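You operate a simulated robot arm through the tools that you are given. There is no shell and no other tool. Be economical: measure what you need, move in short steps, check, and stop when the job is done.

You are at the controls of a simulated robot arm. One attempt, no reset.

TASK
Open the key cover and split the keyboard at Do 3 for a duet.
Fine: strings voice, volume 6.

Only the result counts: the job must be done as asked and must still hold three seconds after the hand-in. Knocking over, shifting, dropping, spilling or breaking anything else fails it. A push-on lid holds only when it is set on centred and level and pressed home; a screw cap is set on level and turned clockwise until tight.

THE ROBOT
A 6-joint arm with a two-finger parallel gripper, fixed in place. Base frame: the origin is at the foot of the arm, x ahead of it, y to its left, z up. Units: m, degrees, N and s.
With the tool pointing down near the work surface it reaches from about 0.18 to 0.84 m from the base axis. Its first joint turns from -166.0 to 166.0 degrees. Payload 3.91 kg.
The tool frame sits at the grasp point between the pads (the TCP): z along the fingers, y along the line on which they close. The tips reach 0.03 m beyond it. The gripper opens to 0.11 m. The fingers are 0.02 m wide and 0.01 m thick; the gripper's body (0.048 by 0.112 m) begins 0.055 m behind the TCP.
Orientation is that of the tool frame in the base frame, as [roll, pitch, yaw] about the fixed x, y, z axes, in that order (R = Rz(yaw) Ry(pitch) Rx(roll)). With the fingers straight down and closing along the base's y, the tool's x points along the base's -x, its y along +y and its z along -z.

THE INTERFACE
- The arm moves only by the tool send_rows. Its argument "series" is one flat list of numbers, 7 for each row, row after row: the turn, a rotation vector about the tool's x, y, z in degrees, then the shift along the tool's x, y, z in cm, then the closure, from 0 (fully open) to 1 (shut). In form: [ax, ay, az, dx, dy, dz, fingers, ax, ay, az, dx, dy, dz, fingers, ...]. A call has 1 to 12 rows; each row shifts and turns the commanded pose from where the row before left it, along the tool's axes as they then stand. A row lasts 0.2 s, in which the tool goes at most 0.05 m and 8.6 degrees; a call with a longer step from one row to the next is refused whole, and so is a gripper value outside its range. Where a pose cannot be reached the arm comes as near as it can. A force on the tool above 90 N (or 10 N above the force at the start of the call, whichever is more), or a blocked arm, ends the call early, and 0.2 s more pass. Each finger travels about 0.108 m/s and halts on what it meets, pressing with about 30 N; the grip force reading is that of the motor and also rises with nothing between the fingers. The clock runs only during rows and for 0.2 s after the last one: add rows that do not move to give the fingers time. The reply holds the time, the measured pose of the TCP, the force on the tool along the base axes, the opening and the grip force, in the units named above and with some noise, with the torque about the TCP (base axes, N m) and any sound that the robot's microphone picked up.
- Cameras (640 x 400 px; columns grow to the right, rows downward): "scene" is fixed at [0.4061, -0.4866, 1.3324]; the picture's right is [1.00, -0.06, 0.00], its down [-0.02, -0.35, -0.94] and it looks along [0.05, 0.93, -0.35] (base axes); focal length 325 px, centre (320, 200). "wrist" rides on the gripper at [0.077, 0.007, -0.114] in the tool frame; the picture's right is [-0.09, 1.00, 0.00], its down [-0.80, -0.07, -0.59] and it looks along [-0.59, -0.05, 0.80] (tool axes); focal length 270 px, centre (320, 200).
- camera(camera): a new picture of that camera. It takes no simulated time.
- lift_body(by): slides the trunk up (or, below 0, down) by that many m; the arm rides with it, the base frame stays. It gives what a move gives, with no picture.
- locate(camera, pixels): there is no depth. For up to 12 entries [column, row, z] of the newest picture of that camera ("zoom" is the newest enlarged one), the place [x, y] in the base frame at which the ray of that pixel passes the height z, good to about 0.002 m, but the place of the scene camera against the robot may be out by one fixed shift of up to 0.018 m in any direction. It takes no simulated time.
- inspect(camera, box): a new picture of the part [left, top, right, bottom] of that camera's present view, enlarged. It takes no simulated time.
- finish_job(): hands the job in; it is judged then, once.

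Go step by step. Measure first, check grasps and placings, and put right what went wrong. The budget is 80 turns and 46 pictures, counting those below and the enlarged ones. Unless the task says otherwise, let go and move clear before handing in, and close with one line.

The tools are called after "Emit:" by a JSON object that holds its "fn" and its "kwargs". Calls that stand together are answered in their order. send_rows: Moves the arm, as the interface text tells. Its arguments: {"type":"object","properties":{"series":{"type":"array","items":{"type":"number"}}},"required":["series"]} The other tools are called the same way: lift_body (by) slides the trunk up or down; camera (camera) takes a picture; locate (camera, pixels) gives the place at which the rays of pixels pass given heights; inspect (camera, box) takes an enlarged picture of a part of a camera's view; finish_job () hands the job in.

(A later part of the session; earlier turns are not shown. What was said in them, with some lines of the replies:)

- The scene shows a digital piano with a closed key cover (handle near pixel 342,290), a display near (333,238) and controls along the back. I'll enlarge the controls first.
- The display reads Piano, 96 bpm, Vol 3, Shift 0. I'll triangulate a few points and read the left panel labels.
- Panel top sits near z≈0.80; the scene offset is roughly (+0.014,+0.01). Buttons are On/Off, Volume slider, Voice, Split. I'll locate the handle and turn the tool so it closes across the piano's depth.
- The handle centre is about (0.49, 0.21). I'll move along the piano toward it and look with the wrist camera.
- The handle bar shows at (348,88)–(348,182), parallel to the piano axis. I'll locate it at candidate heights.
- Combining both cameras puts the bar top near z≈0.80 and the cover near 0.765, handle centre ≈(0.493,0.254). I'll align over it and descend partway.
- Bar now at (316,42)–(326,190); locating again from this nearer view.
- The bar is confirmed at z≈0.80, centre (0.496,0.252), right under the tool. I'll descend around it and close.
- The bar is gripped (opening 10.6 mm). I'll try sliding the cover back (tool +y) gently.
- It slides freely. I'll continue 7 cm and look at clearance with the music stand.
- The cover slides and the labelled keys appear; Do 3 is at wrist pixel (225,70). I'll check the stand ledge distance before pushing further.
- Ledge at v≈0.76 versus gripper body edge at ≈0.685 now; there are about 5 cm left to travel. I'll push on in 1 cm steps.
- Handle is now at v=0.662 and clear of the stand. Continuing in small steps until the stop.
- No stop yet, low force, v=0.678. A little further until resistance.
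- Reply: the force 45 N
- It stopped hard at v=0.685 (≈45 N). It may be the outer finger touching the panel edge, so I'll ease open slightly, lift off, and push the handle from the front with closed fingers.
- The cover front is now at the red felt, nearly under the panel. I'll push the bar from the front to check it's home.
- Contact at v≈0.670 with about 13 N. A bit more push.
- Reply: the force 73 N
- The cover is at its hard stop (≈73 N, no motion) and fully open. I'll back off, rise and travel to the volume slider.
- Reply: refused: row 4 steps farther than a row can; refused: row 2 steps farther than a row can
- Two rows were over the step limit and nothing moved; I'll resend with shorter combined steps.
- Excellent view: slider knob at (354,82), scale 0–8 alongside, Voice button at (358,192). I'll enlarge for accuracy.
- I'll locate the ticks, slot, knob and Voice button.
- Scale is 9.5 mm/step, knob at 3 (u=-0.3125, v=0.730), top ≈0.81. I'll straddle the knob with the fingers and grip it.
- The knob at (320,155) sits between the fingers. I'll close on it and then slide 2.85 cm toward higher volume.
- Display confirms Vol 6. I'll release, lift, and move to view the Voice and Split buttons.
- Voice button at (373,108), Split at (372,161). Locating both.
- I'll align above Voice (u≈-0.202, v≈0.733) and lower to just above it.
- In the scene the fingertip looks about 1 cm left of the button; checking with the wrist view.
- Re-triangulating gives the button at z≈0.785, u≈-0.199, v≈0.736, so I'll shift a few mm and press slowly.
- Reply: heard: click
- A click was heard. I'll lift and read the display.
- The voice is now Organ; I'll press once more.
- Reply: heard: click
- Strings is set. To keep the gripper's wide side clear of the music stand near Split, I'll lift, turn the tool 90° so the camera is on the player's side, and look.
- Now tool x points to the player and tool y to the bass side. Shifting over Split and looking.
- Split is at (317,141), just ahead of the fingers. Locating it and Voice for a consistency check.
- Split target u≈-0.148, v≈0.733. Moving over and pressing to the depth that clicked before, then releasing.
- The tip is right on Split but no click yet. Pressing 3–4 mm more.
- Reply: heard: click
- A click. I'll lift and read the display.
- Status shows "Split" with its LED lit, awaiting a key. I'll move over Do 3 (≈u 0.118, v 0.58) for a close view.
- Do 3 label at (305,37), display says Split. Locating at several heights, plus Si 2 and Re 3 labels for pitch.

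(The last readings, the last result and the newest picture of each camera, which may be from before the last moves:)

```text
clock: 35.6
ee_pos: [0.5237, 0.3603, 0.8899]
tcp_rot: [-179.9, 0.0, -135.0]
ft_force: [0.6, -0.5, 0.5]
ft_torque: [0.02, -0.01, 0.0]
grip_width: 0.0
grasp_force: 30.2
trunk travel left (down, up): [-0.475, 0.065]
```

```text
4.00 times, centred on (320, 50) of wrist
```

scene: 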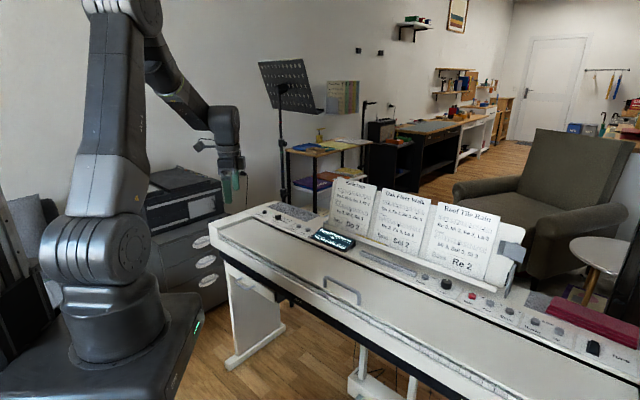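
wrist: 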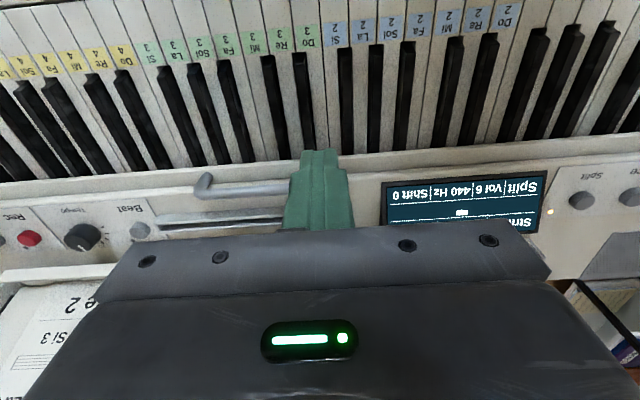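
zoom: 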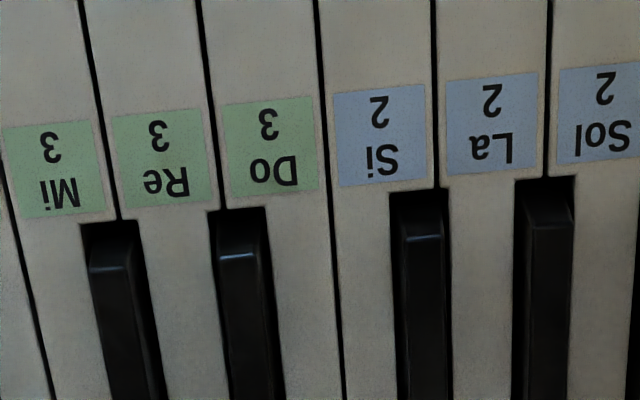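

Do 3's key centre is u≈0.1214 (24 mm pitch), top z≈0.74. Since the fingertip pair is 20 mm wide, I'll tilt the tool 28° so one edge presses only Do 3; first get over it and tilt at a safe height.

Emit:
{"fn": "send_rows", "kwargs": {"series": [0, 0, 0, 3.1, 0.45, 0, 1, 0, 0, 0, 3.1, 0, 0, 1, 0, 0, 0, 0, 0, 4, 1, 0, 0, 0, 0, 0, 3, 1, 7, 0, 0, 0, 0, 0, 1, 7, 0, 0, 0, 0, 0, 1, 7, 0, 0, 0, 0, 0, 1, 7, 0, 0, 0, 0, 0, 1, 0, 0, 0, 0, 0, 0, 1]}}

Emit:
{"fn": "inspect", "kwargs": {"camera": "wrist", "box": [200, 40, 456, 200]}}

Emit:
{"fn": "inspect", "kwargs": {"camera": "scene", "box": [270, 230, 398, 310]}}

```text
clock: 37.6
ee_pos: [0.4762, 0.3157, 0.8195]
tcp_rot: [-151.9, 0.0, -135.1]
ft_force: [-0.6, 0.1, -1.1]
ft_torque: [-0.03, -0.02, 0.01]
grip_width: 0.0
grasp_force: 29.9
trunk travel left (down, up): [-0.475, 0.065]
```

```text
2.50 times, centred on (328, 120) of wrist
```

zoom: 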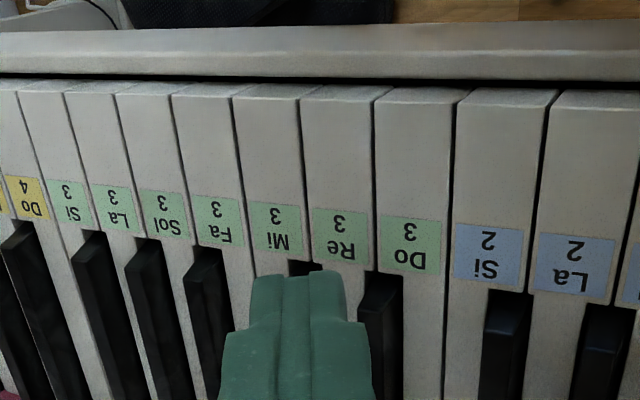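

```text
5.00 times, centred on (334, 270) of scene
```

zoom: 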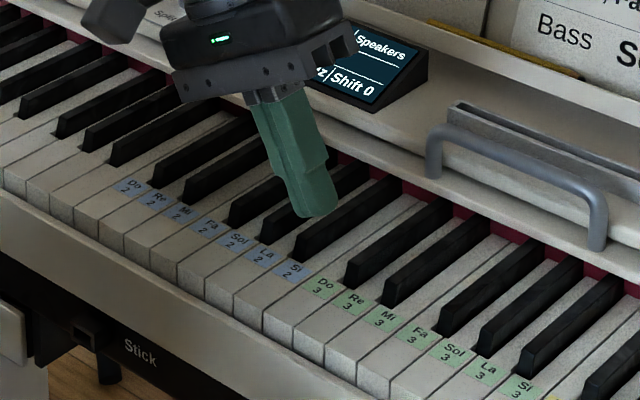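

Tilt done. Verifying Do 3's position from this nearer view before descending.

Emit:
{"fn": "locate", "kwargs": {"camera": "zoom", "pixels": [[411, 247, 0.74], [411, 247, 0.75], [411, 247, 0.73], [411, 247, 0.76], [414, 95, 0.74], [373, 215, 0.74], [451, 220, 0.74], [260, 60, 0.74]]}}

```text
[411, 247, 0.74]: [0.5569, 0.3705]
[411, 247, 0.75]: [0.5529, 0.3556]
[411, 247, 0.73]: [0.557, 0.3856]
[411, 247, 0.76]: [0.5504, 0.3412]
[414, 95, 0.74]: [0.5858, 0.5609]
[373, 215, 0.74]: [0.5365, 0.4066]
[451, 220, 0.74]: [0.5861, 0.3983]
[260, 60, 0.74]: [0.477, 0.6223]
```

That used the scene zoom; redoing with wrist pixels.

Emit:
{"fn": "locate", "kwargs": {"camera": "wrist", "pixels": [[364.4, 138.8, 0.73], [364.4, 138.8, 0.74], [364.4, 138.8, 0.75], [364.4, 138.8, 0.76], [349.8, 130, 0.75], [380.4, 130, 0.75], [365.6, 78, 0.75]]}}

```text
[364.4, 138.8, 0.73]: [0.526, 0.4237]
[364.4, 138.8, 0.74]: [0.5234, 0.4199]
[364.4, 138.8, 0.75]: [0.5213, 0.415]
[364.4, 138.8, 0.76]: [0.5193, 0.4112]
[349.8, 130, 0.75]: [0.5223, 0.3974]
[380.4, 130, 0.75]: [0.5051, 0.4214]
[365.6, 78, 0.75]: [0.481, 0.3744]
```

Computing by hand for the tilted camera: key top z≈0.733, Do 3 centre u≈0.121, v≈0.567. I'll shift 2.5 mm to the bass and descend to near contact at TCP z≈0.766.

Emit:
{"fn": "send_rows", "kwargs": {"series": [0, 0, 0, 0, 0.22, -0.12, 1, 0, 0, 0, 0, 1.17, 2.21, 1, 0, 0, 0, 0, 1.03, 1.94, 1, 0, 0, 0, 0, 0.14, 0.265, 1, 0, 0, 0, 0, 0.14, 0.265, 1, 0, 0, 0, 0, 0, 0, 1]}}

Emit:
{"fn": "inspect", "kwargs": {"camera": "scene", "box": [285, 240, 381, 300]}}

```text
clock: 39.0
ee_pos: [0.4767, 0.318, 0.767]
tcp_rot: [-152.0, 0.0, -135.1]
ft_force: [0.3, 0.1, 0.0]
ft_torque: [-0.01, 0.01, -0.01]
grip_width: 0.0
grasp_force: 29.4
trunk travel left (down, up): [-0.475, 0.065]
```

```text
6.67 times, centred on (333, 270) of scene
```

zoom: 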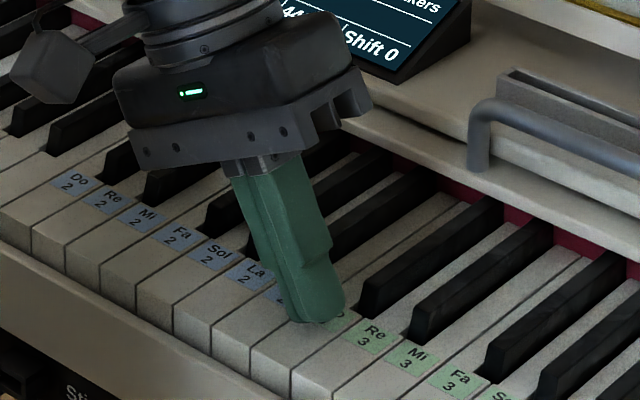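

The tip's low corner (zoom (292,318)) lies about 6 mm inside Do 3's bass edge, as planned. Pressing in small steps.

Emit:
{"fn": "send_rows", "kwargs": {"series": [0, 0, 0, 0, 0.12, 0.22, 1, 0, 0, 0, 0, 0.12, 0.22, 1, 0, 0, 0, 0, 0.12, 0.22, 1, 0, 0, 0, 0, 0, 0, 1]}}

```text
clock: 40.0
ee_pos: [0.4747, 0.318, 0.7617]
tcp_rot: [-152.0, 0.1, -135.1]
ft_force: [-0.7, 0.6, 1.5]
ft_torque: [0.01, 0.02, 0.0]
grip_width: 0.0
grasp_force: 29.8
trunk travel left (down, up): [-0.475, 0.065]
```

Slight contact maybe (1.5 N), no sound. Continuing.

Emit:
{"fn": "send_rows", "kwargs": {"series": [0, 0, 0, 0, 0.1, 0.18, 1, 0, 0, 0, 0, 0.1, 0.18, 1, 0, 0, 0, 0, 0, 0, 1]}}

```text
clock: 40.8
ee_pos: [0.4759, 0.3172, 0.7558]
tcp_rot: [-152.0, -0.1, -135.1]
ft_force: [-0.3, -0.8, 1.8]
ft_torque: [-0.01, -0.04, -0.01]
grip_width: 0.0
grasp_force: 30.1
trunk travel left (down, up): [-0.475, 0.065]
heard: click
```

A click at 0.756. Lifting straight up and reading the display.

Emit:
{"fn": "send_rows", "kwargs": {"series": [0, 0, 0, 0, -0.94, -1.77, 1, 0, 0, 0, 0, -1.88, -3.53, 1, 0, 0, 0, 0, -1.88, -3.53, 1]}}

Emit:
{"fn": "inspect", "kwargs": {"camera": "scene", "box": [230, 190, 390, 290]}}

```text
clock: 41.6
ee_pos: [0.4769, 0.3182, 0.8542]
tcp_rot: [-152.0, -0.1, -135.1]
ft_force: [-0.6, 0.4, 0.4]
ft_torque: [-0.01, 0.01, -0.03]
grip_width: 0.0001
grasp_force: 30.0
trunk travel left (down, up): [-0.475, 0.065]
```

```text
4.00 times, centred on (310, 240) of scene
```

zoom: 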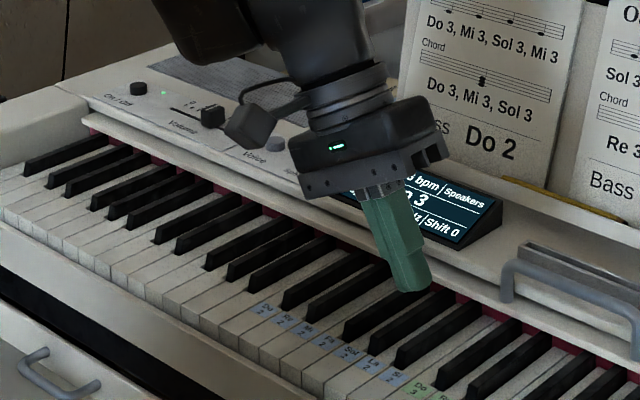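

The display is partly hidden but shows "…o 3". I'll untilt, rise and move toward the player to see it fully.

Emit:
{"fn": "send_rows", "kwargs": {"series": [-7, 0, 0, 0, 0, -3, 1, -7, 0, 0, 0, 0, -3, 1, -7, 0, 0, 0, 0, -3, 1, -7, 0, 0, 0, 0, -3, 1, 0, 0, 0, 4, 0, 0, 1, 0, 0, 0, 4, 0, 0, 1, 0, 0, 0, 0, 0, -4, 1, 0, 0, 0, 0, 0, -4, 1]}}

Emit:
{"fn": "inspect", "kwargs": {"camera": "wrist", "box": [240, 60, 560, 260]}}

Emit:
{"fn": "camera", "kwargs": {"camera": "scene"}}

```text
clock: 43.4
ee_pos: [0.3928, 0.2872, 1.0488]
tcp_rot: [180.0, 0.1, -135.2]
ft_force: [-0.9, 0.3, -0.4]
ft_torque: [0.0, 0.02, -0.01]
grip_width: 0.0
grasp_force: 30.3
trunk travel left (down, up): [-0.475, 0.065]
```

```text
2.00 times, centred on (400, 160) of wrist
```

zoom: 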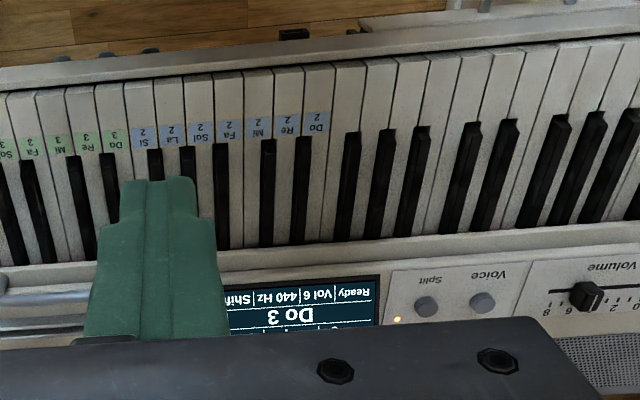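

```text
4 pictures are left
```

scene: 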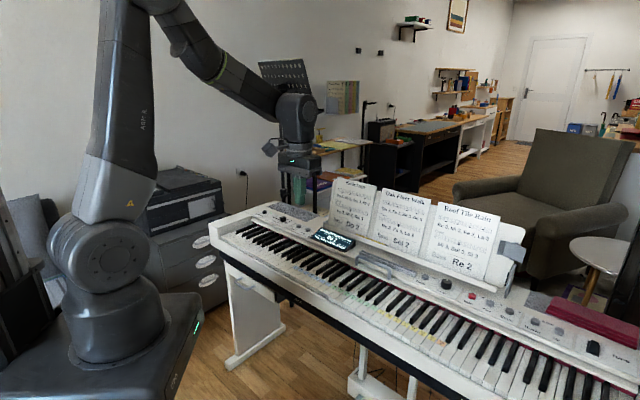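

The display reads Ready, Vol 6, with Do 3 as split, and the cover is open. One last enlarged look at the voice line.

Emit:
{"fn": "inspect", "kwargs": {"camera": "scene", "box": [295, 215, 375, 265]}}

```text
8.00 times, centred on (335, 240) of scene
```

zoom: 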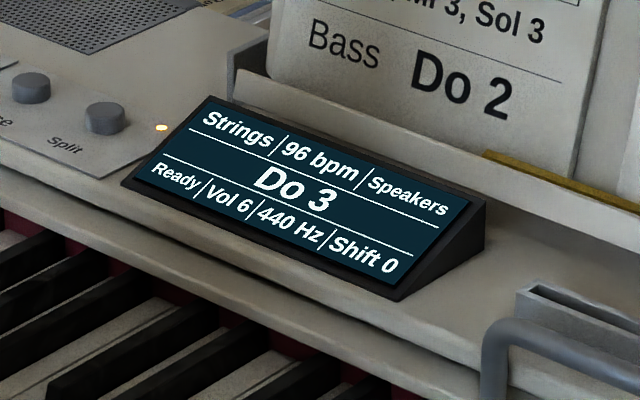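

Display: Strings, Do 3, Ready, Vol 6, with the split LED lit; the arm is clear. Handing in.

Emit:
{"fn": "finish_job", "kwargs": {}}

```text
The job is handed in.
```

The key cover is open and the keyboard is split at Do 3; the display reads Strings, Vol 6 and Ready, and I've handed the job in.
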